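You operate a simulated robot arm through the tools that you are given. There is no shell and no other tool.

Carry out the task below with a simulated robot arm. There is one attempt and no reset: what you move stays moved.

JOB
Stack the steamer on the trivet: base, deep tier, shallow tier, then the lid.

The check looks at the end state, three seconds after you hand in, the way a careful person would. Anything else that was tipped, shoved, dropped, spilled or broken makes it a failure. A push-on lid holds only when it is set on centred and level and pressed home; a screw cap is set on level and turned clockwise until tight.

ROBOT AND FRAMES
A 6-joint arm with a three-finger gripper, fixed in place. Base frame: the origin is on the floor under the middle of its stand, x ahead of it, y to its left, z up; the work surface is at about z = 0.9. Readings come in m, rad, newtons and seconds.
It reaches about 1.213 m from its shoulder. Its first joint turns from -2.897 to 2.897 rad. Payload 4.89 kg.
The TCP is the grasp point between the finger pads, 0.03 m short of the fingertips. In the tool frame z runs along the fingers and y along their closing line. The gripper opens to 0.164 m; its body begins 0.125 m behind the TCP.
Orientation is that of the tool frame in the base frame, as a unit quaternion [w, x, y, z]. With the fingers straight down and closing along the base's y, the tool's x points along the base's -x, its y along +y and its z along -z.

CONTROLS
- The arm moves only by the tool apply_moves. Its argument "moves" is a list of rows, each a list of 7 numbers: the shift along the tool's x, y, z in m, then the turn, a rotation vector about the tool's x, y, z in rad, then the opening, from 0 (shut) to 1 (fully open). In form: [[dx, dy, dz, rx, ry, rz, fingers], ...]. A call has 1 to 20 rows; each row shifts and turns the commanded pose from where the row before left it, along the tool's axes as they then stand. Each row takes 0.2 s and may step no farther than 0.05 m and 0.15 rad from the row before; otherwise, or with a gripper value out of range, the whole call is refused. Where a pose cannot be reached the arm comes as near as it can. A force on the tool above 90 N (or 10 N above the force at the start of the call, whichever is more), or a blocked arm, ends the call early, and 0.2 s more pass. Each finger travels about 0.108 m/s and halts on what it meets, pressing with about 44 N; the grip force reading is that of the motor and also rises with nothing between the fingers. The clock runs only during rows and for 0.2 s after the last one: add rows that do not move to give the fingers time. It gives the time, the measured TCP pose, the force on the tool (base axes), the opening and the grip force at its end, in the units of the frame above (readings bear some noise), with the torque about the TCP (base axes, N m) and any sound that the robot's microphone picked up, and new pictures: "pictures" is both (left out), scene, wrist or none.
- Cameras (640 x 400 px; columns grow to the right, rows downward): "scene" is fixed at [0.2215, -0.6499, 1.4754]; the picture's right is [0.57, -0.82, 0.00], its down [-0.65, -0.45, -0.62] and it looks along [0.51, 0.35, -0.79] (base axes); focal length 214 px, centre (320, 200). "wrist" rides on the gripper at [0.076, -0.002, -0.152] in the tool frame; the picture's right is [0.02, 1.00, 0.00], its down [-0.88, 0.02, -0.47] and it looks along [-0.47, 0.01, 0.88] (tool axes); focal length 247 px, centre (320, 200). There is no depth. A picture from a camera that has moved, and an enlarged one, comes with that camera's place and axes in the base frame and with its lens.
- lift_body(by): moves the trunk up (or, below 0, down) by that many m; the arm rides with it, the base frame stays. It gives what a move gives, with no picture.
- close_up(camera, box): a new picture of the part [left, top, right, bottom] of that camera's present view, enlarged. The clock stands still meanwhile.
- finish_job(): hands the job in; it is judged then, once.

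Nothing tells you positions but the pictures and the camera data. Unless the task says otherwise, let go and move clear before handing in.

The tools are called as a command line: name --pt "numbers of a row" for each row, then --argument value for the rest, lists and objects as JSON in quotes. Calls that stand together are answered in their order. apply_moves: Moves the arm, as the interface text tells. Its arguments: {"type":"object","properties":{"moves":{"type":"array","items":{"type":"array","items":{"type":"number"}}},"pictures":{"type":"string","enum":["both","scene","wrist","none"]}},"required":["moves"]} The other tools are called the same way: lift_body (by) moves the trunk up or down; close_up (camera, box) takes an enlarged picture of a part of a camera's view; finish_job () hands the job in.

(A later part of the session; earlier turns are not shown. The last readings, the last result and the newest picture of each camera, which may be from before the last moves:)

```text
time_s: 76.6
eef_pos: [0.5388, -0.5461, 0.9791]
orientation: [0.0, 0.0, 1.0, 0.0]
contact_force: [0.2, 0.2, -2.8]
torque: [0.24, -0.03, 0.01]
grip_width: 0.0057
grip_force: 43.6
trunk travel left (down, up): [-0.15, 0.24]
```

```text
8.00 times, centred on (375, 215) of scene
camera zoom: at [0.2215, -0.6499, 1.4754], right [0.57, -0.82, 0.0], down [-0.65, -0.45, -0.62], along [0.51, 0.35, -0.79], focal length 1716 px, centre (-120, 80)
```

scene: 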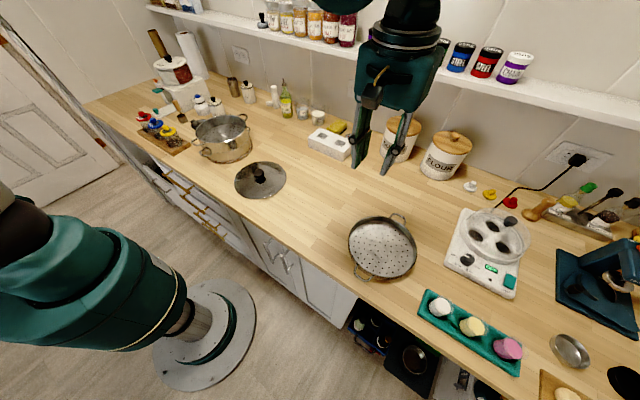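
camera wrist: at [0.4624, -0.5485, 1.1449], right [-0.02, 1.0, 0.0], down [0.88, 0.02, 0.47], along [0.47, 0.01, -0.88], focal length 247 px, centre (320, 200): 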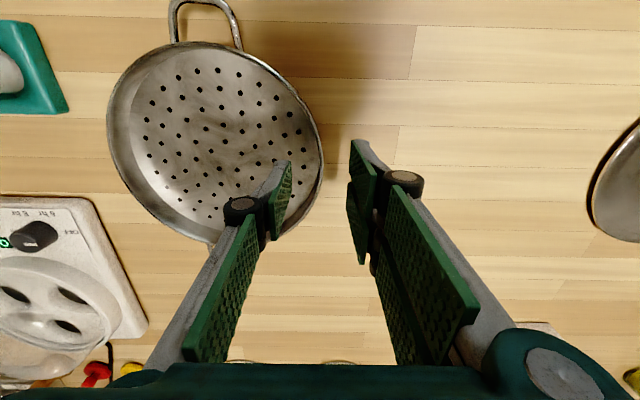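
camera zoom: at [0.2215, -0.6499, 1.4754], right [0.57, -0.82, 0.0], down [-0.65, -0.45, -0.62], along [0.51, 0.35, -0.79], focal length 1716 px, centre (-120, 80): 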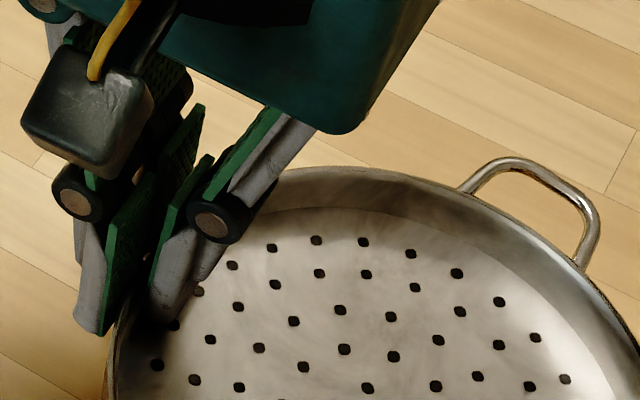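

The rim sits about 10 mm below the TCP at the grip with roughly 2° droop, and the hold is stable. I'll raise it well above the stack height.

apply_moves --pt "0 0 -0.004 0 0 0 0" --pt "0 0 -0.007 0 0 0 0" --pt "0 0 -0.01 0 0 0 0" --pt "0 0 -0.011 0 0 0 0" --pt "0 0 -0.011 0 0 0 0" --pt "0 0 -0.011 0 0 0 0" --pt "0 0 -0.011 0 0 0 0" --pt "0 0 -0.011 0 0 0 0" --pt "0 0 -0.011 0 0 0 0" --pt "0 0 -0.011 0 0 0 0" --pt "0 0 -0.011 0 0 0 0" --pt "0 0 -0.011 0 0 0 0" --pt "0 0 -0.011 0 0 0 0" --pt "0 0 -0.011 0 0 0 0" --pt "0 0 -0.007 0 0 0 0" --pt "0 0 -0.004 0 0 0 0" --pt "0 0 0 0 0 0 0" --pictures "both"

close_up --camera "wrist" --box '[20, 0, 340, 200]'

close_up --camera "scene" --box '[340, 130, 450, 260]'

```text
time_s: 80.2
eef_pos: [0.5385, -0.5472, 1.1308]
orientation: [0.0, 0.001, 1.0, 0.001]
contact_force: [1.0, 0.5, -2.7]
torque: [0.21, 0.01, -0.02]
grip_width: 0.0061
grip_force: 44.1
trunk travel left (down, up): [-0.15, 0.24]
camera wrist: at [0.463, -0.5484, 1.283], right [-0.02, 1.0, 0.0], down [0.88, 0.02, 0.47], along [0.47, 0.01, -0.88], focal length 247 px, centre (320, 200)
```

scene: 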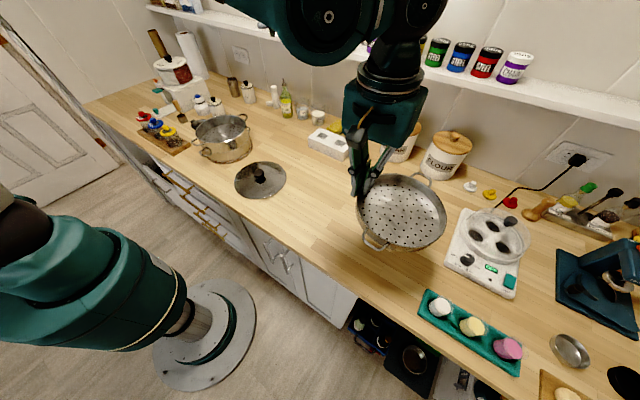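
wrist: 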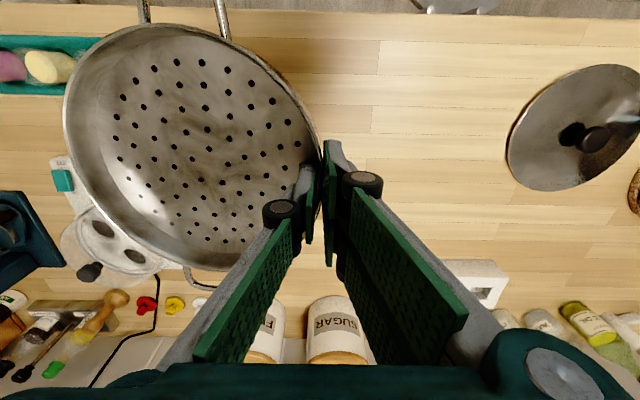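

```text
2.00 times, centred on (180, 100) of wrist
camera zoom: at [0.463, -0.5484, 1.283], right [-0.02, 1.0, 0.0], down [0.88, 0.02, 0.47], along [0.47, 0.01, -0.88], focal length 494 px, centre (600, 400)
```

zoom: 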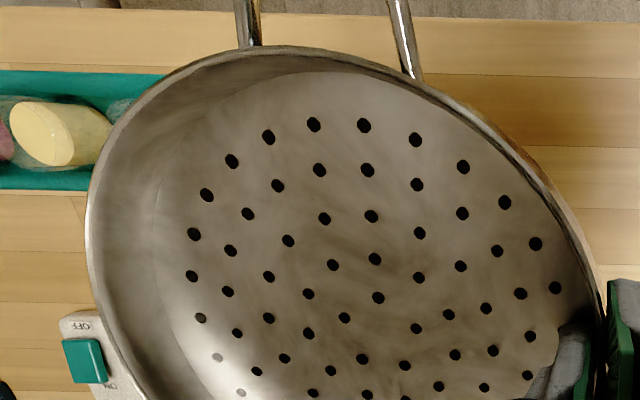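

```text
3.08 times, centred on (395, 195) of scene
camera zoom: at [0.2215, -0.6499, 1.4754], right [0.57, -0.82, 0.0], down [-0.65, -0.45, -0.62], along [0.51, 0.35, -0.79], focal length 660 px, centre (89, 215)
```

zoom: 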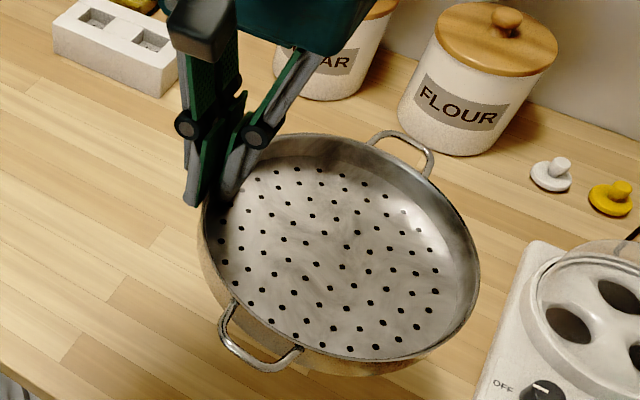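

The hold is steady. I'll carry the shallow tier across to the stack at this height.

apply_moves --pt "-0.001 0.008 0 0 0 0 0" --pt "-0.002 0.016 0 0 0 0 0" --pt "-0.002 0.022 0 0 0 0 0" --pt "-0.0025 0.027 0 0 0 0 0" --pt "-0.0025 0.028 0 0 0 0 0" --pt "-0.0025 0.028 0 0 0 0 0" --pt "-0.0025 0.028 0 0 0 0 0" --pt "-0.0025 0.028 0 0 0 0 0" --pt "-0.0025 0.028 0 0 0 0 0" --pt "-0.0025 0.028 0 0 0 0 0" --pt "-0.0025 0.028 0 0 0 0 0" --pt "-0.0025 0.028 0 0 0 0 0" --pt "-0.0025 0.028 0 0 0 0 0" --pt "-0.0025 0.028 0 0 0 0 0" --pt "-0.0025 0.028 0 0 0 0 0" --pt "-0.0025 0.028 0 0 0 0 0" --pt "-0.0025 0.028 0 0 0 0 0" --pt "-0.0025 0.028 0 0 0 0 0" --pt "-0.0025 0.028 0 0 0 0 0" --pt "-0.0025 0.028 0 0 0 0 0" --pictures "none"

apply_moves --pt "-0.002 0.028 0 0 0 0 0" --pt "-0.002 0.028 0 0 0 0 0" --pt "-0.002 0.028 0 0 0 0 0" --pt "-0.002 0.028 0 0 0 0 0" --pt "-0.002 0.025 0 0 0 0 0" --pt "-0.002 0.022 0 0 0 0 0" --pt "0 0.015 0 0 0 0 0" --pt "0 0.0107 0 0 0 0 0" --pt "0 0 0 0 0 0 0" --pictures "both"

close_up --camera "wrist" --box '[20, 0, 340, 200]'

close_up --camera "scene" --box '[180, 70, 280, 180]'

```text
time_s: 84.4
eef_pos: [0.5878, -0.0267, 1.131]
orientation: [0.0, 0.0, 1.0, 0.0]
contact_force: [-0.8, 0.1, -2.8]
torque: [0.36, 0.0, 0.01]
grip_width: 0.006
grip_force: 43.9
trunk travel left (down, up): [-0.15, 0.24]
```

```text
time_s: 86.4
eef_pos: [0.5994, 0.158, 1.1307]
orientation: [0.0, 0.0, 1.0, -0.001]
contact_force: [-0.2, 0.2, -2.2]
torque: [0.18, -0.01, -0.01]
grip_width: 0.006
grip_force: 43.6
trunk travel left (down, up): [-0.15, 0.24]
camera wrist: at [0.5221, 0.1582, 1.2827], right [-0.02, 1.0, 0.0], down [0.88, 0.02, 0.47], along [0.47, 0.01, -0.88], focal length 247 px, centre (320, 200)
```

scene: 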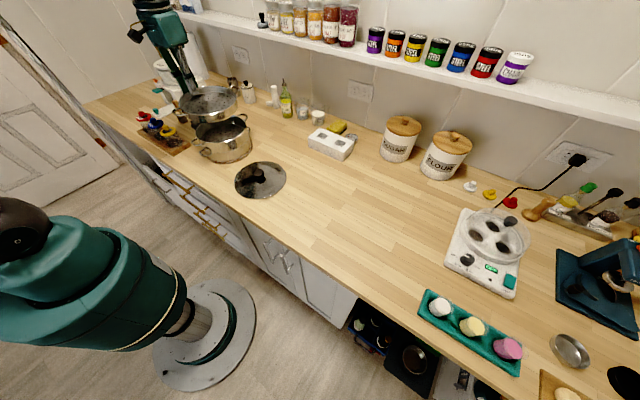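
wrist: 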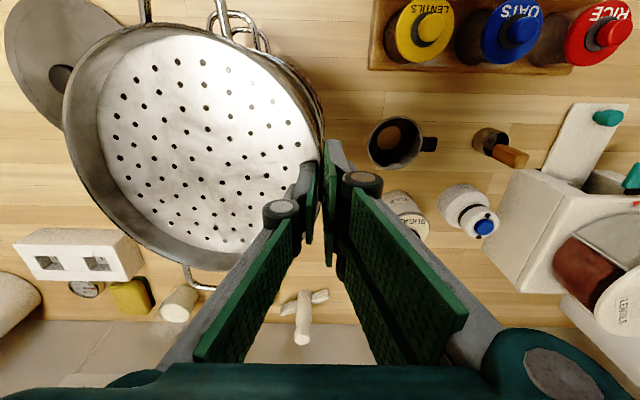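

```text
2.00 times, centred on (180, 100) of wrist
camera zoom: at [0.5221, 0.1582, 1.2827], right [-0.02, 1.0, 0.0], down [0.88, 0.02, 0.47], along [0.47, 0.01, -0.88], focal length 494 px, centre (600, 400)
```

zoom: 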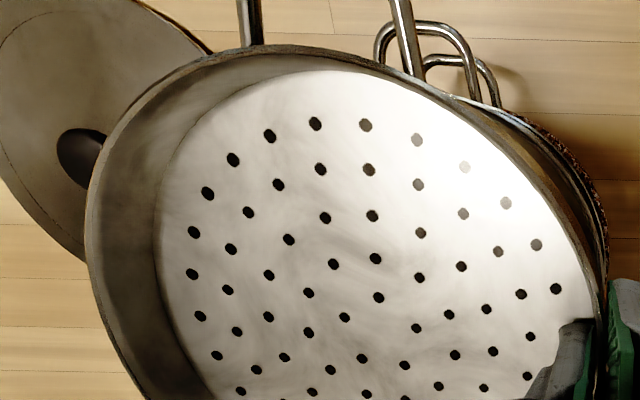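

```text
3.64 times, centred on (230, 125) of scene
camera zoom: at [0.2215, -0.6499, 1.4754], right [0.57, -0.82, 0.0], down [-0.65, -0.45, -0.62], along [0.51, 0.35, -0.79], focal length 780 px, centre (647, 473)
```

zoom: 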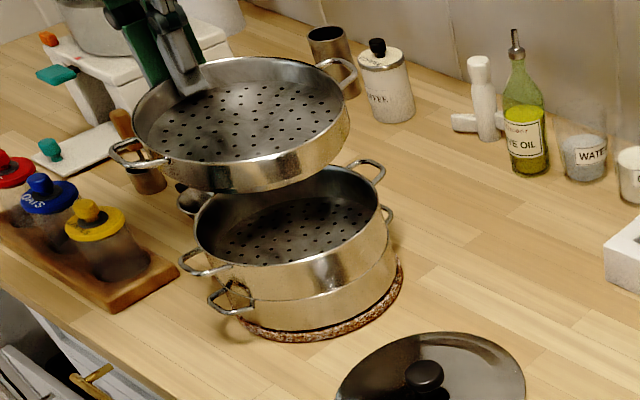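

The tier is above the stack. I'll level it with a 0.04 rad tool-x turn and lower it to about 15 mm above the deep tier's rim.

apply_moves --pt "0 0 0 0.02 0 0 0" --pt "0 0 0 0.02 0 0 0" --pt "0 0.0002 0.006 0 0 0 0" --pt "0 0.0004 0.01 0 0 0 0" --pt "0 0.0005 0.012 0 0 0 0" --pt "0 0.0005 0.012 0 0 0 0" --pt "0 0.0004 0.01 0 0 0 0" --pt "0 0.0003 0.008 0 0 0 0" --pt "0 0.0002 0.004 0 0 0 0" --pt "0 0 0 0 0 0 0" --pictures "none"

close_up --camera "scene" --box '[190, 80, 270, 175]'

close_up --camera "scene" --box '[208, 100, 256, 140]'

close_up --camera "wrist" --box '[20, 0, 340, 200]'

```text
time_s: 88.6
eef_pos: [0.5981, 0.1602, 1.0692]
orientation: [-0.001, -0.001, 1.0, -0.021]
contact_force: [-0.1, 0.5, -3.3]
torque: [0.22, 0.01, 0.01]
grip_width: 0.006
grip_force: 43.4
trunk travel left (down, up): [-0.15, 0.24]
```

```text
4.21 times, centred on (230, 128) of scene
camera zoom: at [0.2215, -0.6499, 1.4754], right [0.57, -0.82, 0.0], down [-0.65, -0.45, -0.62], along [0.51, 0.35, -0.79], focal length 903 px, centre (699, 505)
```

zoom: 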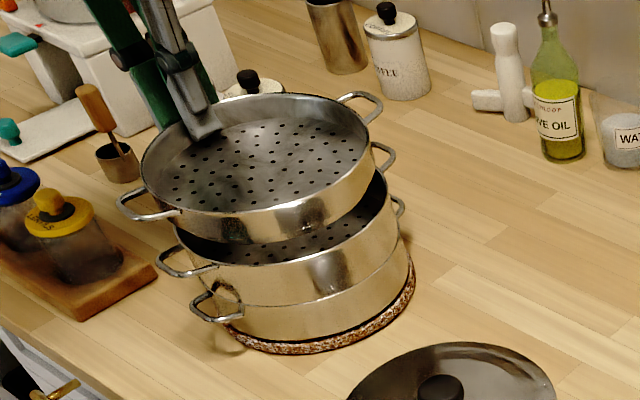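

```text
10.00 times, centred on (232, 120) of scene
camera zoom: at [0.2215, -0.6499, 1.4754], right [0.57, -0.82, 0.0], down [-0.65, -0.45, -0.62], along [0.51, 0.35, -0.79], focal length 2145 px, centre (1200, 1000)
```

zoom: 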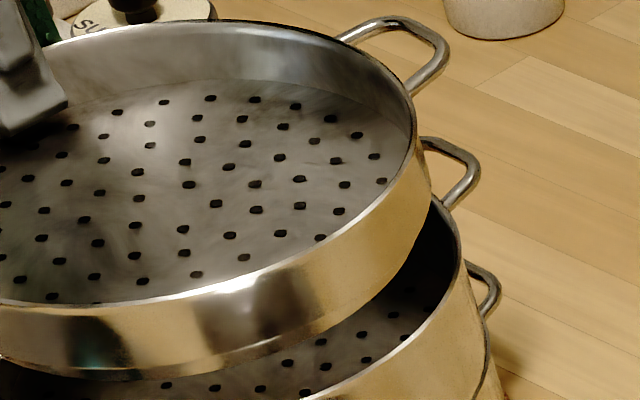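

```text
2.00 times, centred on (180, 100) of wrist
camera zoom: at [0.5219, 0.1636, 1.2208], right [-0.02, 1.0, -0.04], down [0.88, 0.04, 0.47], along [0.47, -0.02, -0.88], focal length 494 px, centre (600, 400)
```

zoom: 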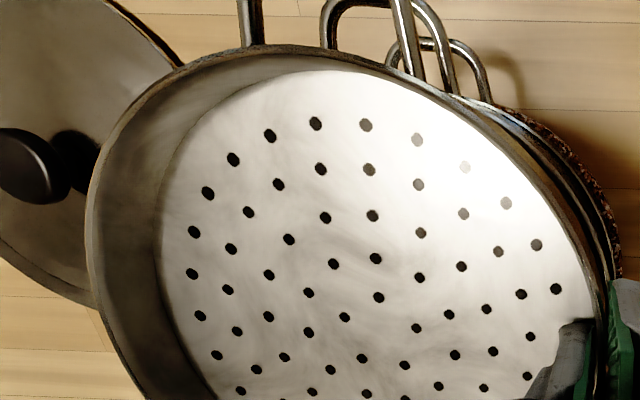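

Sideways alignment with the deep tier agrees to about 1 mm. I'll lower to a few millimetres above entry and examine the seam.

apply_moves --pt "0 0 0.003 0 0 0 0" --pt "0 0.0002 0.004 0 0 0 0" --pt "0 0.0002 0.003 0 0 0 0" --pt "0 0 0 0 0 0 0" --pictures "none"

close_up --camera "scene" --box '[200, 92, 260, 142]'

close_up --camera "scene" --box '[208, 105, 256, 145]'

close_up --camera "wrist" --box '[200, 0, 360, 180]'

```text
time_s: 89.6
eef_pos: [0.5976, 0.161, 1.0588]
orientation: [0.0, 0.0, 1.0, -0.02]
contact_force: [0.0, -0.1, -2.9]
torque: [0.25, 0.0, -0.01]
grip_width: 0.0058
grip_force: 44.3
trunk travel left (down, up): [-0.15, 0.24]
```

```text
8.00 times, centred on (230, 117) of scene
camera zoom: at [0.2215, -0.6499, 1.4754], right [0.57, -0.82, 0.0], down [-0.65, -0.45, -0.62], along [0.51, 0.35, -0.79], focal length 1716 px, centre (1040, 864)
```

zoom: 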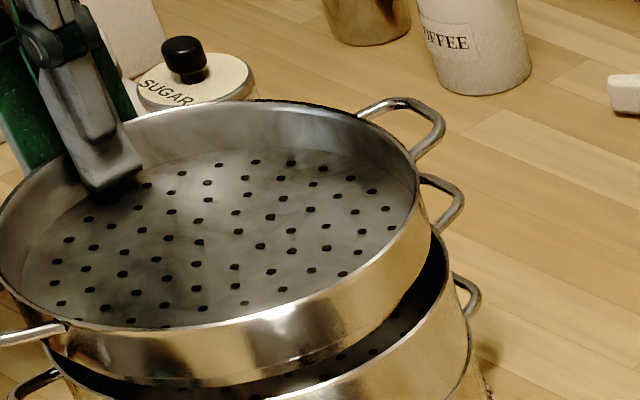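

```text
10.00 times, centred on (232, 125) of scene
camera zoom: at [0.2215, -0.6499, 1.4754], right [0.57, -0.82, 0.0], down [-0.65, -0.45, -0.62], along [0.51, 0.35, -0.79], focal length 2145 px, centre (1200, 950)
```

zoom: 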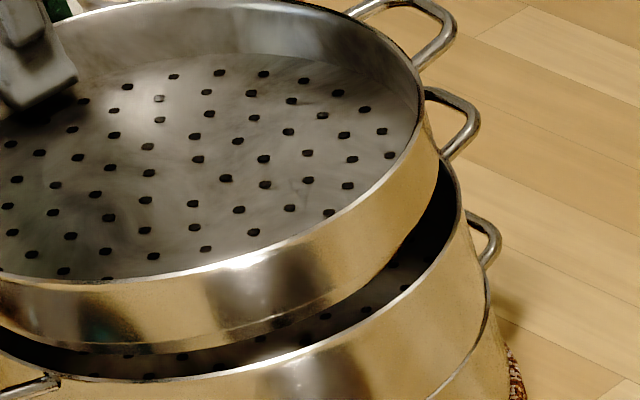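

```text
2.22 times, centred on (280, 90) of wrist
camera zoom: at [0.5218, 0.1636, 1.2108], right [-0.02, 1.0, -0.04], down [0.88, 0.04, 0.47], along [0.47, -0.02, -0.88], focal length 549 px, centre (409, 444)
```

zoom: 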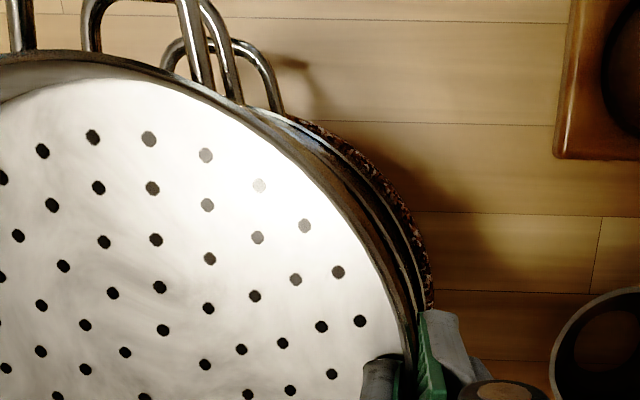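

There's still a gap; I want a finer check of left/right alignment before entry.

close_up --camera "scene" --box '[194, 105, 224, 145]'

close_up --camera "scene" --box '[234, 105, 264, 145]'

close_up --camera "wrist" --box '[260, 30, 330, 120]'

```text
10.00 times, centred on (209, 125) of scene
camera zoom: at [0.2215, -0.6499, 1.4754], right [0.57, -0.82, 0.0], down [-0.65, -0.45, -0.62], along [0.51, 0.35, -0.79], focal length 2145 px, centre (1430, 950)
```

zoom: 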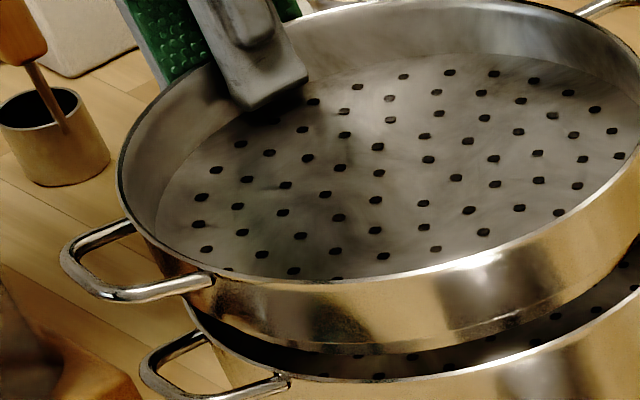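

```text
10.00 times, centred on (249, 125) of scene
camera zoom: at [0.2215, -0.6499, 1.4754], right [0.57, -0.82, 0.0], down [-0.65, -0.45, -0.62], along [0.51, 0.35, -0.79], focal length 2145 px, centre (1030, 950)
```

zoom: 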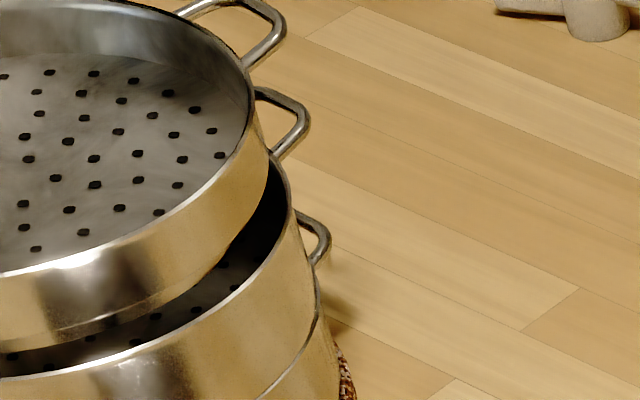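

```text
4.44 times, centred on (295, 75) of wrist
camera zoom: at [0.5218, 0.1636, 1.2108], right [-0.02, 1.0, -0.04], down [0.88, 0.04, 0.47], along [0.47, -0.02, -0.88], focal length 1098 px, centre (431, 756)
```

zoom: 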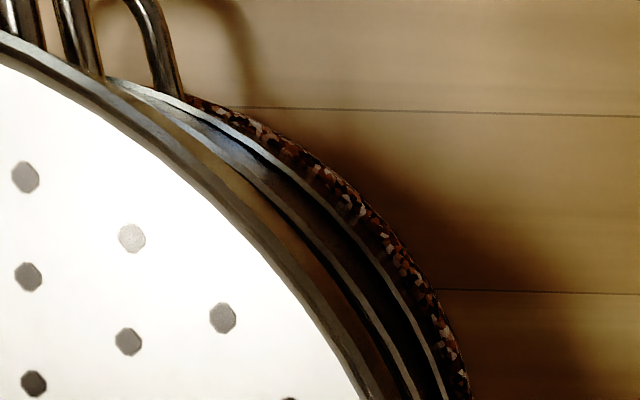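

Both cameras put the shallow tier concentric with the deep tier to about 1–2 mm. I'll step down and use force/torque to sense entry.

apply_moves --pt "0 0.0001 0.002 0 0 0 0" --pt "0 0 0.002 0 0 0 0" --pt "0 0 0 0 0 0 0" --pictures "none"

apply_moves --pt "0 0.0001 0.002 0 0 0 0" --pt "0 0 0 0 0 0 0" --pictures "none"

apply_moves --pt "0 0.0001 0.002 0 0 0 0" --pt "0 0 0 0 0 0 0" --pictures "none"

close_up --camera "scene" --box '[208, 105, 256, 145]'

```text
time_s: 90.4
eef_pos: [0.598, 0.159, 1.0549]
orientation: [0.001, 0.0, 1.0, -0.02]
contact_force: [-0.2, 0.7, -2.9]
torque: [0.18, -0.06, 0.0]
grip_width: 0.006
grip_force: 43.6
trunk travel left (down, up): [-0.15, 0.24]
```

```text
time_s: 91.0
eef_pos: [0.599, 0.16, 1.0519]
orientation: [0.0, 0.0, 1.0, -0.021]
contact_force: [-0.3, 0.3, -1.8]
torque: [0.22, 0.0, 0.01]
grip_width: 0.0059
grip_force: 43.9
trunk travel left (down, up): [-0.15, 0.24]
```

```text
time_s: 91.6
eef_pos: [0.5977, 0.1589, 1.0513]
orientation: [0.0, 0.0, 1.0, -0.02]
contact_force: [0.6, -0.7, -2.3]
torque: [0.21, 0.01, 0.02]
grip_width: 0.0061
grip_force: 44.4
trunk travel left (down, up): [-0.15, 0.24]
```

```text
10.00 times, centred on (232, 125) of scene
camera zoom: at [0.2215, -0.6499, 1.4754], right [0.57, -0.82, 0.0], down [-0.65, -0.45, -0.62], along [0.51, 0.35, -0.79], focal length 2145 px, centre (1200, 950)
```

zoom: 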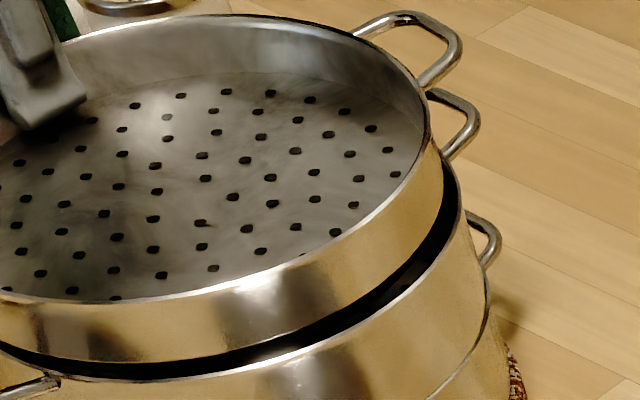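

No contact yet. I'll continue stepping down.

apply_moves --pt "0 0 0.002 0 0 0 0" --pt "0 0 0 0 0 0 0" --pictures "none"

apply_moves --pt "0 0 0.002 0 0 0 0" --pt "0 0 0 0 0 0 0" --pictures "none"

close_up --camera "scene" --box '[208, 105, 256, 145]'

```text
time_s: 92.2
eef_pos: [0.5984, 0.1599, 1.0479]
orientation: [-0.001, 0.0, 1.0, -0.02]
contact_force: [-0.5, -0.4, -2.3]
torque: [0.22, 0.0, -0.04]
grip_width: 0.0059
grip_force: 43.9
trunk travel left (down, up): [-0.15, 0.24]
```

```text
time_s: 92.8
eef_pos: [0.5973, 0.1576, 1.0471]
orientation: [0.0, 0.0, 1.0, -0.02]
contact_force: [-0.1, -0.5, -2.2]
torque: [0.2, -0.01, -0.04]
grip_width: 0.0061
grip_force: 43.1
trunk travel left (down, up): [-0.15, 0.24]
```

```text
10.00 times, centred on (232, 125) of scene
camera zoom: at [0.2215, -0.6499, 1.4754], right [0.57, -0.82, 0.0], down [-0.65, -0.45, -0.62], along [0.51, 0.35, -0.79], focal length 2145 px, centre (1200, 950)
```

zoom: 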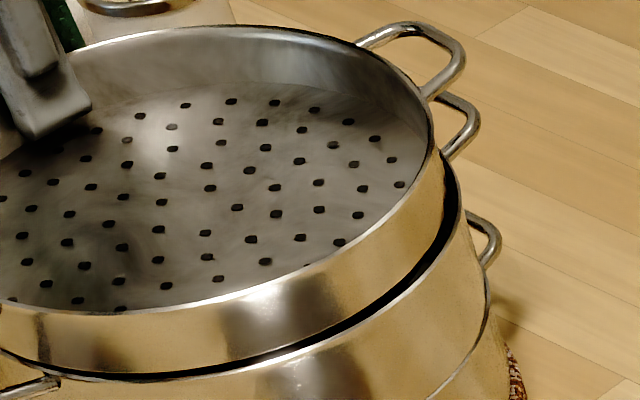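

The right side shows slightly more gap than the left, the same pattern as with the deep tier. I'll apply the same nudge (+0.001, -0.0015) and continue.

apply_moves --pt "-0.001 -0.0015 0 0 0 0 0" --pt "0 0 0.0015 0 0 0 0" --pt "0 0 0 0 0 0 0" --pictures "none"

apply_moves --pt "0 0 0.0015 0 0 0 0" --pt "0 0 0 0 0 0 0" --pictures "none"

close_up --camera "scene" --box '[208, 105, 256, 145]'

```text
time_s: 93.6
eef_pos: [0.598, 0.1573, 1.0445]
orientation: [0.0, 0.0, 1.0, -0.02]
contact_force: [-1.1, 0.6, -1.5]
torque: [0.23, -0.01, -0.01]
grip_width: 0.0061
grip_force: 43.5
trunk travel left (down, up): [-0.15, 0.24]
```

```text
time_s: 94.2
eef_pos: [0.5998, 0.1583, 1.0437]
orientation: [-0.001, 0.0, 1.0, -0.02]
contact_force: [0.1, -0.1, -2.5]
torque: [0.23, -0.01, 0.03]
grip_width: 0.0058
grip_force: 44.1
trunk travel left (down, up): [-0.15, 0.24]
```

```text
10.00 times, centred on (232, 125) of scene
camera zoom: at [0.2215, -0.6499, 1.4754], right [0.57, -0.82, 0.0], down [-0.65, -0.45, -0.62], along [0.51, 0.35, -0.79], focal length 2145 px, centre (1200, 950)
```

zoom: 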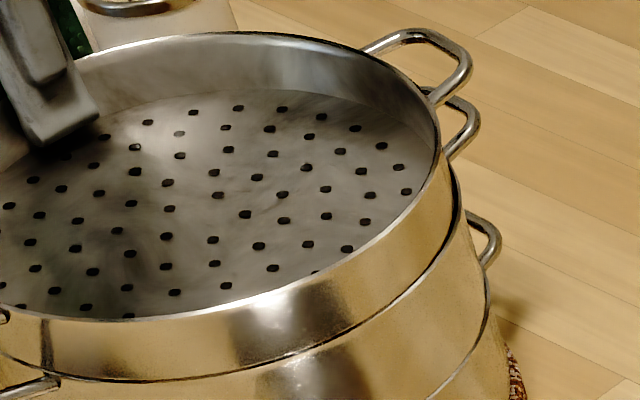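

It's almost seated with an even, thin seam. A couple more 1.5 mm steps.

apply_moves --pt "0 0 0.0015 0 0 0 0" --pt "0 0 0 0 0 0 0" --pictures "none"

apply_moves --pt "0 0 0.0015 0 0 0 0" --pt "0 0 0 0 0 0 0" --pictures "none"

close_up --camera "scene" --box '[208, 105, 256, 145]'

```text
time_s: 94.8
eef_pos: [0.5985, 0.1576, 1.0422]
orientation: [0.0, 0.0, 1.0, -0.021]
contact_force: [0.2, -0.7, -2.3]
torque: [0.2, 0.0, -0.01]
grip_width: 0.0062
grip_force: 44.5
trunk travel left (down, up): [-0.15, 0.24]
```

```text
time_s: 95.4
eef_pos: [0.5981, 0.1564, 1.0405]
orientation: [0.0, -0.001, 1.0, -0.02]
contact_force: [-0.6, 0.2, -2.7]
torque: [0.1, 0.0, 0.0]
grip_width: 0.0061
grip_force: 44.5
trunk travel left (down, up): [-0.15, 0.24]
```

```text
10.00 times, centred on (232, 125) of scene
camera zoom: at [0.2215, -0.6499, 1.4754], right [0.57, -0.82, 0.0], down [-0.65, -0.45, -0.62], along [0.51, 0.35, -0.79], focal length 2145 px, centre (1200, 950)
```

zoom: 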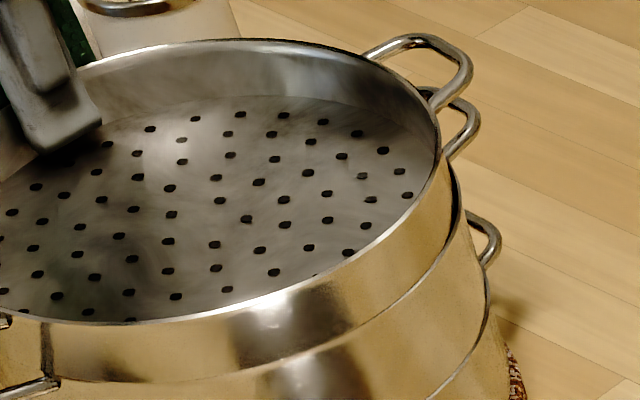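

Contact is starting on the -y side. One more small nudge to the right with the next step.

apply_moves --pt "-0.0006 -0.0009 0 0 0 0 0" --pt "0 0 0.0015 0 0 0 0" --pt "0 0 0 0 0 0 0" --pictures "none"

close_up --camera "scene" --box '[208, 105, 256, 145]'

close_up --camera "scene" --box '[194, 105, 224, 145]'

```text
time_s: 96.2
eef_pos: [0.5993, 0.1576, 1.0393]
orientation: [0.0, 0.0, 1.0, -0.02]
contact_force: [-0.4, 1.4, -0.8]
torque: [0.07, 0.07, 0.0]
grip_width: 0.0061
grip_force: 43.6
trunk travel left (down, up): [-0.15, 0.24]
```

```text
10.00 times, centred on (232, 125) of scene
camera zoom: at [0.2215, -0.6499, 1.4754], right [0.57, -0.82, 0.0], down [-0.65, -0.45, -0.62], along [0.51, 0.35, -0.79], focal length 2145 px, centre (1200, 950)
```

zoom: 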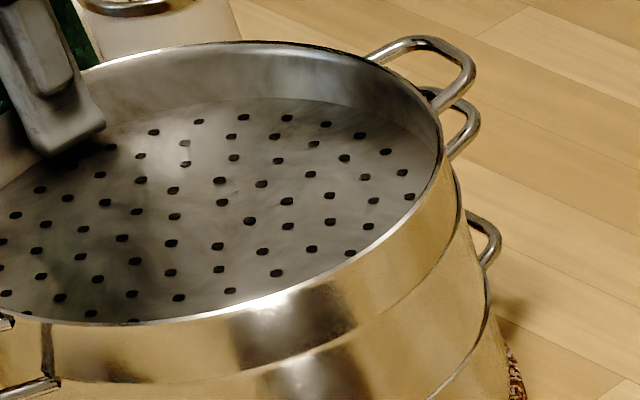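

```text
10.00 times, centred on (209, 125) of scene
camera zoom: at [0.2215, -0.6499, 1.4754], right [0.57, -0.82, 0.0], down [-0.65, -0.45, -0.62], along [0.51, 0.35, -0.79], focal length 2145 px, centre (1430, 950)
```

zoom: 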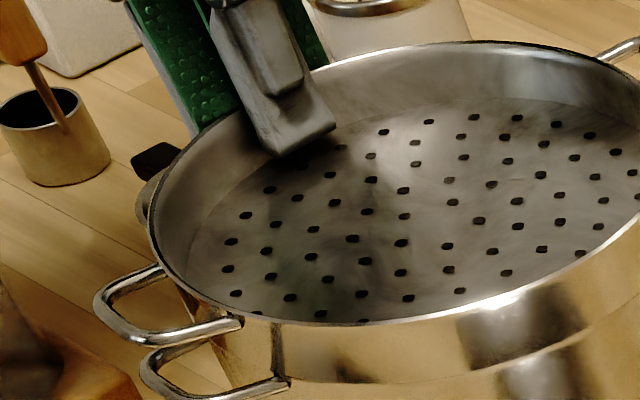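

The seam now looks closed all round. I'll press a little more to confirm it's seated.

apply_moves --pt "0 0 0.0015 0 0 0 0" --pt "0 0 0 0 0 0 0" --pictures "none"

apply_moves --pt "0 0 0.0015 0 0 0 0" --pt "0 0 0 0 0 0 0" --pictures "none"

close_up --camera "scene" --box '[208, 105, 256, 145]'

```text
time_s: 96.8
eef_pos: [0.5994, 0.1569, 1.0384]
orientation: [0.0, -0.001, 1.0, -0.02]
contact_force: [2.1, 4.9, 17.1]
torque: [0.14, 0.41, 0.04]
grip_width: 0.006
grip_force: 44.8
trunk travel left (down, up): [-0.15, 0.24]
```

```text
time_s: 97.4
eef_pos: [0.5989, 0.1554, 1.0368]
orientation: [0.001, -0.001, 1.0, -0.02]
contact_force: [2.9, 6.0, 40.6]
torque: [0.06, -0.25, 0.27]
grip_width: 0.0062
grip_force: 43.7
trunk travel left (down, up): [-0.15, 0.24]
```

```text
10.00 times, centred on (232, 125) of scene
camera zoom: at [0.2215, -0.6499, 1.4754], right [0.57, -0.82, 0.0], down [-0.65, -0.45, -0.62], along [0.51, 0.35, -0.79], focal length 2145 px, centre (1200, 950)
```

zoom: 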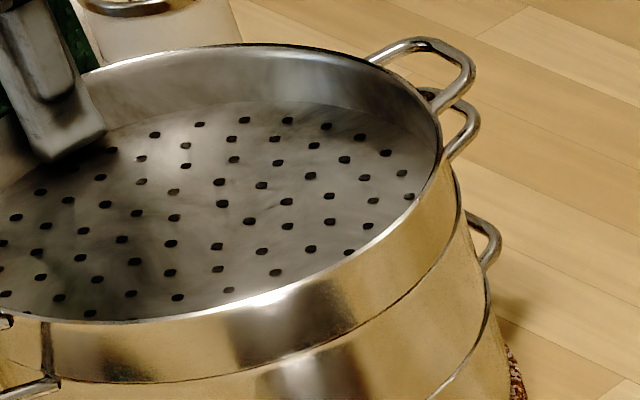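

It's seated firmly with an even seam. I'll relieve the pressure and release.

apply_moves --pt "0 0 -0.0015 0 0 0 0" --pt "0 0 -0.0005 0 0 0 0" --pt "0 0 0 0 0 0 0" --pictures "none"

apply_moves --pt "0 0 0 0 0 0 0.1" --pt "0 0 0 0 0 0 0.2" --pt "0 0 0 0 0 0 0.27" --pt "0 0 0 0 0 0 0.27" --pictures "none"

apply_moves --pt "0 0.0005 -0.015 0 0 0 0.27" --pt "0 0.001 -0.025 0 0 0 0.27" --pt "0 0.001 -0.03 0 0 0 0.27" --pt "0 0 -0.03 -0.02 0 0 0.3" --pt "0 0 -0.03 -0.02 0 0 0.3" --pt "0 -0.02 -0.03 0 0 0 0.3" --pt "0 -0.035 -0.01 0 0 0 0.3" --pt "0 -0.035 0 0 0 0 0.3" --pt "0 0 0 0 0 0 0.3" --pictures "both"

close_up --camera "wrist" --box '[230, 0, 430, 170]'

close_up --camera "scene" --box '[190, 95, 270, 175]'

```text
time_s: 98.2
eef_pos: [0.5997, 0.1562, 1.0383]
orientation: [0.0, 0.0, 1.0, -0.02]
contact_force: [-0.6, -1.0, -1.7]
torque: [0.08, -0.11, 0.05]
grip_width: 0.0061
grip_force: 43.9
trunk travel left (down, up): [-0.15, 0.24]
```

```text
time_s: 99.2
eef_pos: [0.5988, 0.1563, 1.0394]
orientation: [0.0, 0.0, 1.0, -0.021]
contact_force: [0.3, -0.1, -0.1]
torque: [0.03, 0.0, -0.02]
grip_width: 0.0442
grip_force: 0.0
trunk travel left (down, up): [-0.15, 0.24]
```

```text
time_s: 101.2
eef_pos: [0.6004, 0.0733, 1.2085]
orientation: [0.0, 0.0, 1.0, 0.001]
contact_force: [-0.2, 0.5, 1.1]
torque: [-0.01, -0.04, 0.01]
grip_width: 0.0493
grip_force: 0.0
trunk travel left (down, up): [-0.15, 0.24]
camera wrist: at [0.523, 0.0713, 1.3603], right [-0.02, 1.0, 0.0], down [0.88, 0.02, 0.47], along [0.47, 0.01, -0.88], focal length 247 px, centre (320, 200)
```

scene: 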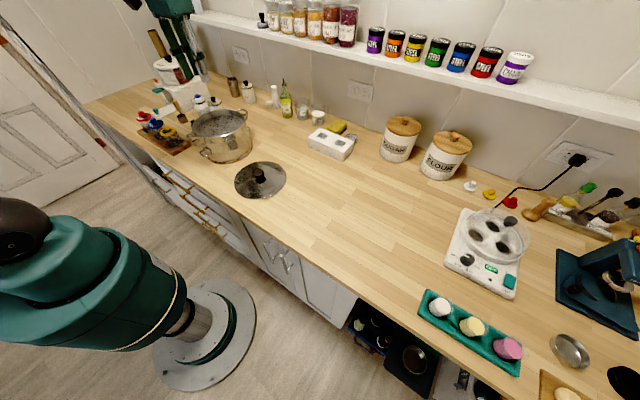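
wrist: 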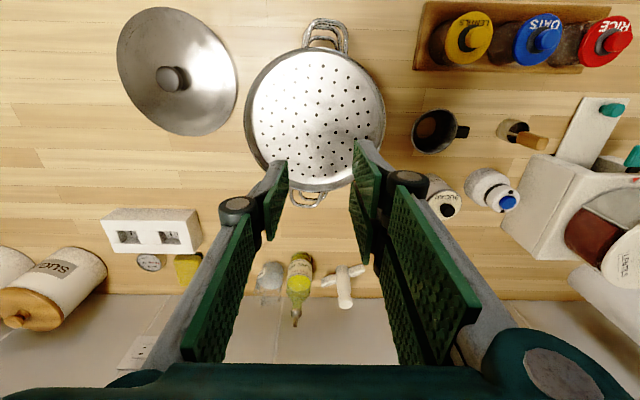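

```text
2.35 times, centred on (330, 85) of wrist
camera zoom: at [0.523, 0.0713, 1.3603], right [-0.02, 1.0, 0.0], down [0.88, 0.02, 0.47], along [0.47, 0.01, -0.88], focal length 581 px, centre (296, 471)
```

zoom: 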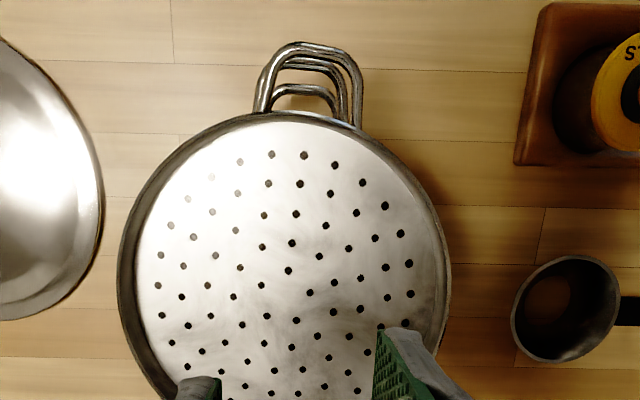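

```text
5.00 times, centred on (230, 135) of scene
camera zoom: at [0.2215, -0.6499, 1.4754], right [0.57, -0.82, 0.0], down [-0.65, -0.45, -0.62], along [0.51, 0.35, -0.79], focal length 1072 px, centre (770, 525)
```

zoom: 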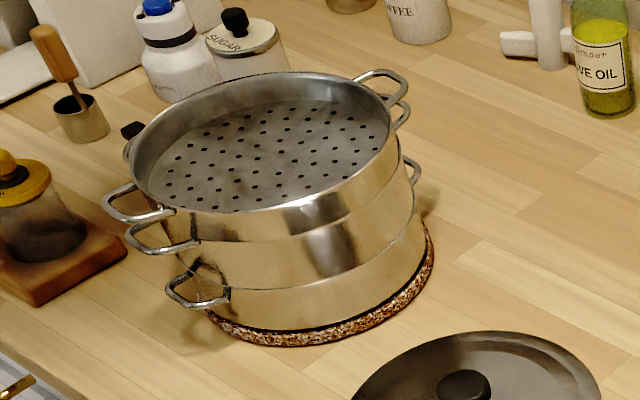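

All three pans are nested and the base hasn't shifted on the trivet. The top rim centre is about (0.593, 0.065) at z≈1.032. Now I'll go look at the lid and its knob up close.

apply_moves --pt "0 -0.02 0 0 0 0 0.4" --pt "0 -0.035 0 0 0 0 0.4" --pt "0 -0.04 0 0 0 0 0.4" --pt "0 -0.04 0 0 0 0 0.4" --pt "0 -0.04 0.02 0 0 0 0.4" --pt "0 -0.035 0.03 0 0 0 0.4" --pt "0 -0.025 0.035 0 0 0 0.4" --pt "0 0 0.02 0 0 0 0.4" --pt "0 0 0 0 0 0 0.4" --pictures "wrist"

close_up --camera "wrist" --box '[220, 0, 420, 150]'

close_up --camera "scene" --box '[230, 155, 290, 205]'

```text
time_s: 103.2
eef_pos: [0.6009, -0.1609, 1.1027]
orientation: [0.001, 0.0, 1.0, 0.0]
contact_force: [0.4, -1.0, 0.1]
torque: [0.01, 0.02, 0.0]
grip_width: 0.0656
grip_force: 0.0
trunk travel left (down, up): [-0.15, 0.24]
camera wrist: at [0.524, -0.1636, 1.2552], right [-0.02, 1.0, 0.0], down [0.88, 0.02, 0.47], along [0.47, 0.01, -0.88], focal length 247 px, centre (320, 200)
```

wrist: 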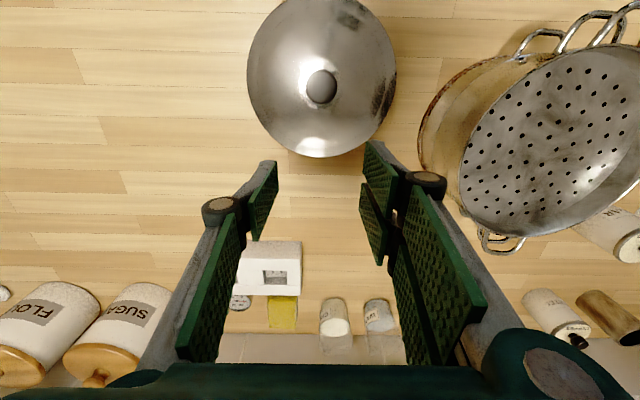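

```text
2.67 times, centred on (320, 75) of wrist
camera zoom: at [0.524, -0.1636, 1.2552], right [-0.02, 1.0, 0.0], down [0.88, 0.02, 0.47], along [0.47, 0.01, -0.88], focal length 659 px, centre (320, 533)
```

zoom: 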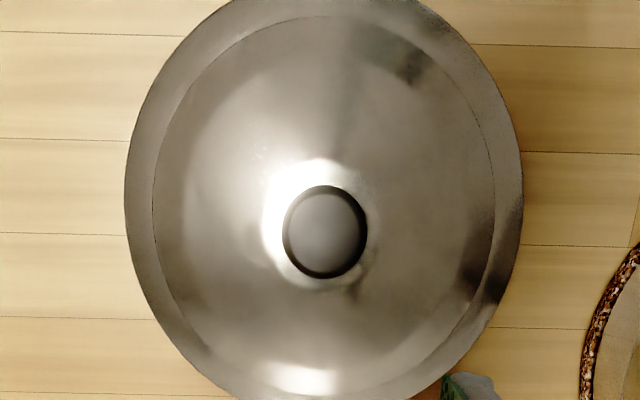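

```text
8.00 times, centred on (260, 180) of scene
camera zoom: at [0.2215, -0.6499, 1.4754], right [0.57, -0.82, 0.0], down [-0.65, -0.45, -0.62], along [0.51, 0.35, -0.79], focal length 1716 px, centre (800, 360)
```

zoom: 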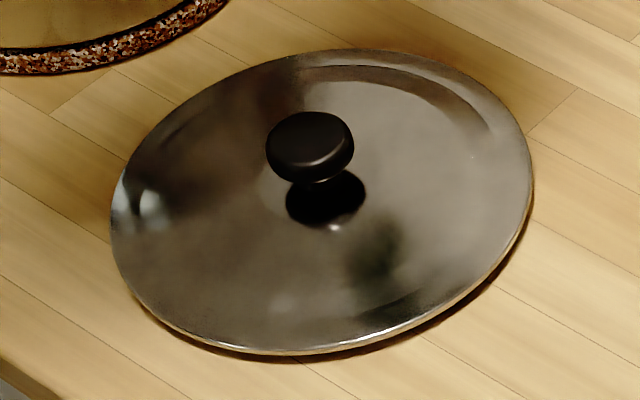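

The lid's knob is about 37 mm across with its top at z≈0.938, centred near (0.543, -0.161). I'll move above it and descend part-way with the fingers open around it.

apply_moves --pt "0.03 0 0.02 0 0 0 0.5" --pt "0.0277 0 0.03 0 0 0 0.5" --pt "0 0 0.04 0 0 0 0.5" --pt "0 0 0.015 0 0 0 0.5" --pt "0 0 0 0 0 0 0.5" --pictures "both"

close_up --camera "wrist" --box '[200, 60, 440, 230]'

close_up --camera "scene" --box '[230, 140, 290, 205]'

```text
time_s: 104.4
eef_pos: [0.5431, -0.1626, 1.0]
orientation: [0.0, 0.001, 1.0, 0.001]
contact_force: [0.7, 0.0, -0.5]
torque: [0.02, -0.02, 0.02]
grip_width: 0.0819
grip_force: 0.0
trunk travel left (down, up): [-0.15, 0.24]
camera wrist: at [0.4661, -0.1643, 1.1511], right [-0.02, 1.0, 0.0], down [0.88, 0.02, 0.47], along [0.47, 0.01, -0.88], focal length 247 px, centre (320, 200)
```

scene: 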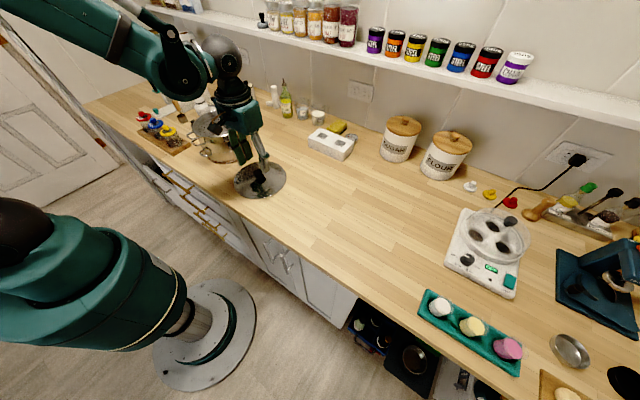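
wrist: 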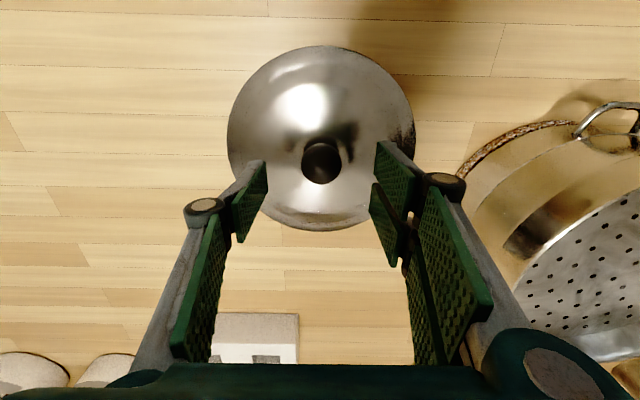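

```text
2.35 times, centred on (320, 145) of wrist
camera zoom: at [0.4661, -0.1643, 1.1511], right [-0.02, 1.0, 0.0], down [0.88, 0.02, 0.47], along [0.47, 0.01, -0.88], focal length 581 px, centre (320, 329)
```

zoom: 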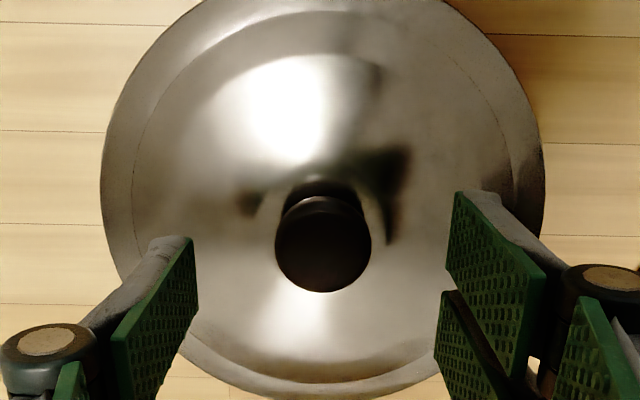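

```text
6.15 times, centred on (260, 172) of scene
camera zoom: at [0.2215, -0.6499, 1.4754], right [0.57, -0.82, 0.0], down [-0.65, -0.45, -0.62], along [0.51, 0.35, -0.79], focal length 1320 px, centre (689, 369)
```

zoom: 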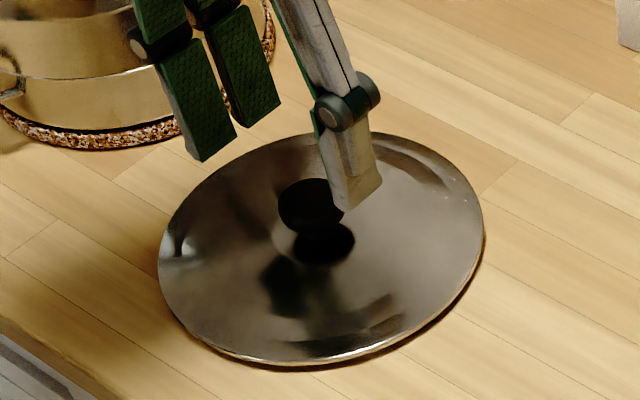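

The knob is centred between the fingers. I'll lower around it, keeping the tips just above the dome.

apply_moves --pt "0 0.001 0.015 0 0 0 0.45" --pt "0 0 0.015 0 0 0 0.4" --pt "0 0 0.01 0 0 0 0.4" --pt "0 0 0.005 0 0 0 0.4" --pt "0 0 0 0 0 0 0.4" --pictures "none"

close_up --camera "wrist" --box '[200, 60, 440, 230]'

close_up --camera "scene" --box '[235, 150, 285, 200]'

```text
time_s: 105.6
eef_pos: [0.5421, -0.1609, 0.9538]
orientation: [0.0, 0.0, 1.0, -0.001]
contact_force: [0.0, 0.1, -0.1]
torque: [0.0, 0.02, 0.0]
grip_width: 0.0653
grip_force: 0.0
trunk travel left (down, up): [-0.15, 0.24]
```

```text
2.35 times, centred on (320, 145) of wrist
camera zoom: at [0.4658, -0.1626, 1.1057], right [-0.02, 1.0, 0.0], down [0.88, 0.02, 0.47], along [0.47, 0.01, -0.88], focal length 581 px, centre (320, 329)
```

zoom: 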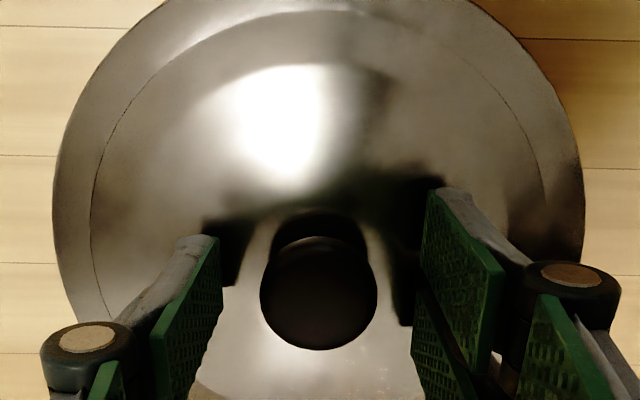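

```text
8.00 times, centred on (260, 175) of scene
camera zoom: at [0.2215, -0.6499, 1.4754], right [0.57, -0.82, 0.0], down [-0.65, -0.45, -0.62], along [0.51, 0.35, -0.79], focal length 1716 px, centre (800, 400)
```

zoom: 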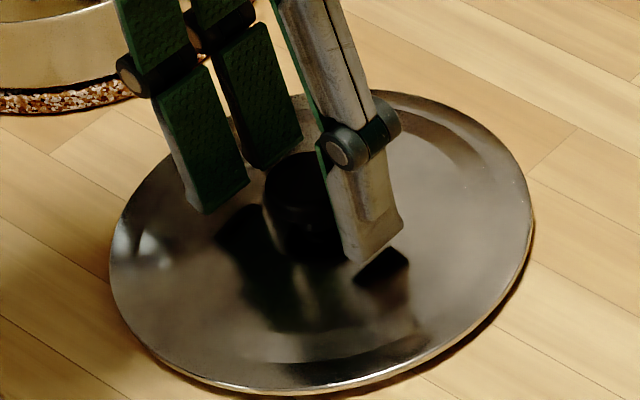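

The tips straddle the knob without contact. I'll go 3 mm lower for a fuller grip, then close.

apply_moves --pt "0 0 0.003 0 0 0 0.4" --pt "0 0 0 0 0 0 0.4" --pictures "none"

apply_moves --pt "0 0 0 0 0 0 0.3" --pt "0 0 0 0 0 0 0.2" --pt "0 0 0 0 0 0 0.1" --pt "0 0 0 0 0 0 0.0" --pt "0 0 0 0 0 0 0.0" --pictures "wrist"

close_up --camera "scene" --box '[235, 150, 285, 200]'

close_up --camera "wrist" --box '[200, 60, 440, 230]'

```text
time_s: 106.2
eef_pos: [0.5426, -0.1603, 0.9495]
orientation: [-0.001, 0.0, 1.0, 0.0]
contact_force: [0.3, 0.5, -0.3]
torque: [-0.02, -0.02, 0.01]
grip_width: 0.0655
grip_force: 0.0
trunk travel left (down, up): [-0.15, 0.24]
```

```text
time_s: 107.4
eef_pos: [0.5421, -0.1613, 0.9502]
orientation: [0.0, 0.0, 1.0, 0.0]
contact_force: [-0.6, -0.2, 0.0]
torque: [-0.01, 0.03, -0.02]
grip_width: 0.0365
grip_force: 44.2
trunk travel left (down, up): [-0.15, 0.24]
camera wrist: at [0.4657, -0.1625, 1.1026], right [-0.02, 1.0, 0.0], down [0.88, 0.02, 0.47], along [0.47, 0.01, -0.88], focal length 247 px, centre (320, 200)
```

wrist: 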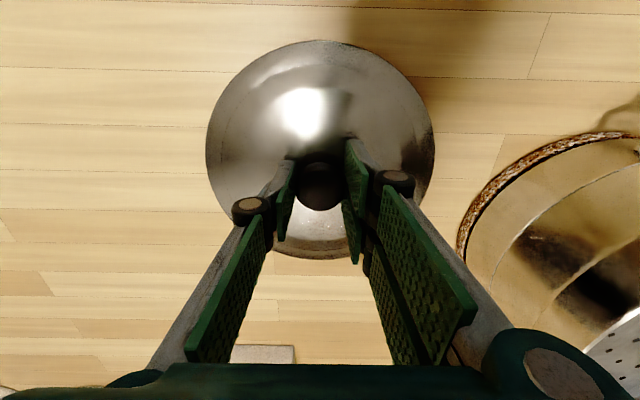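

```text
8.00 times, centred on (260, 175) of scene
camera zoom: at [0.2215, -0.6499, 1.4754], right [0.57, -0.82, 0.0], down [-0.65, -0.45, -0.62], along [0.51, 0.35, -0.79], focal length 1716 px, centre (800, 400)
```

zoom: 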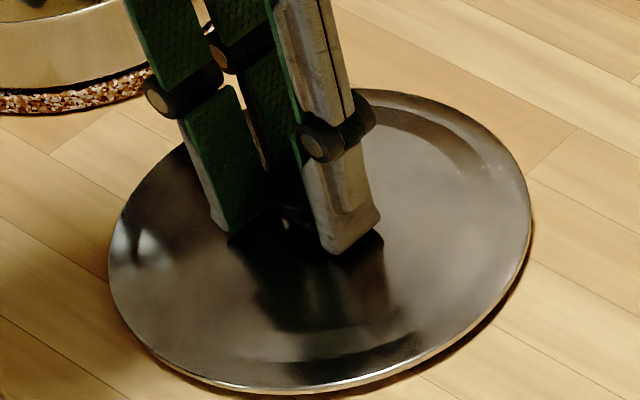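

```text
2.35 times, centred on (320, 145) of wrist
camera zoom: at [0.4657, -0.1625, 1.1026], right [-0.02, 1.0, 0.0], down [0.88, 0.02, 0.47], along [0.47, 0.01, -0.88], focal length 581 px, centre (320, 329)
```

zoom: 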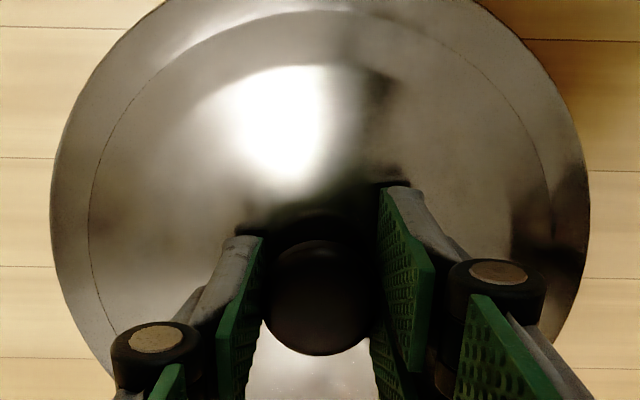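

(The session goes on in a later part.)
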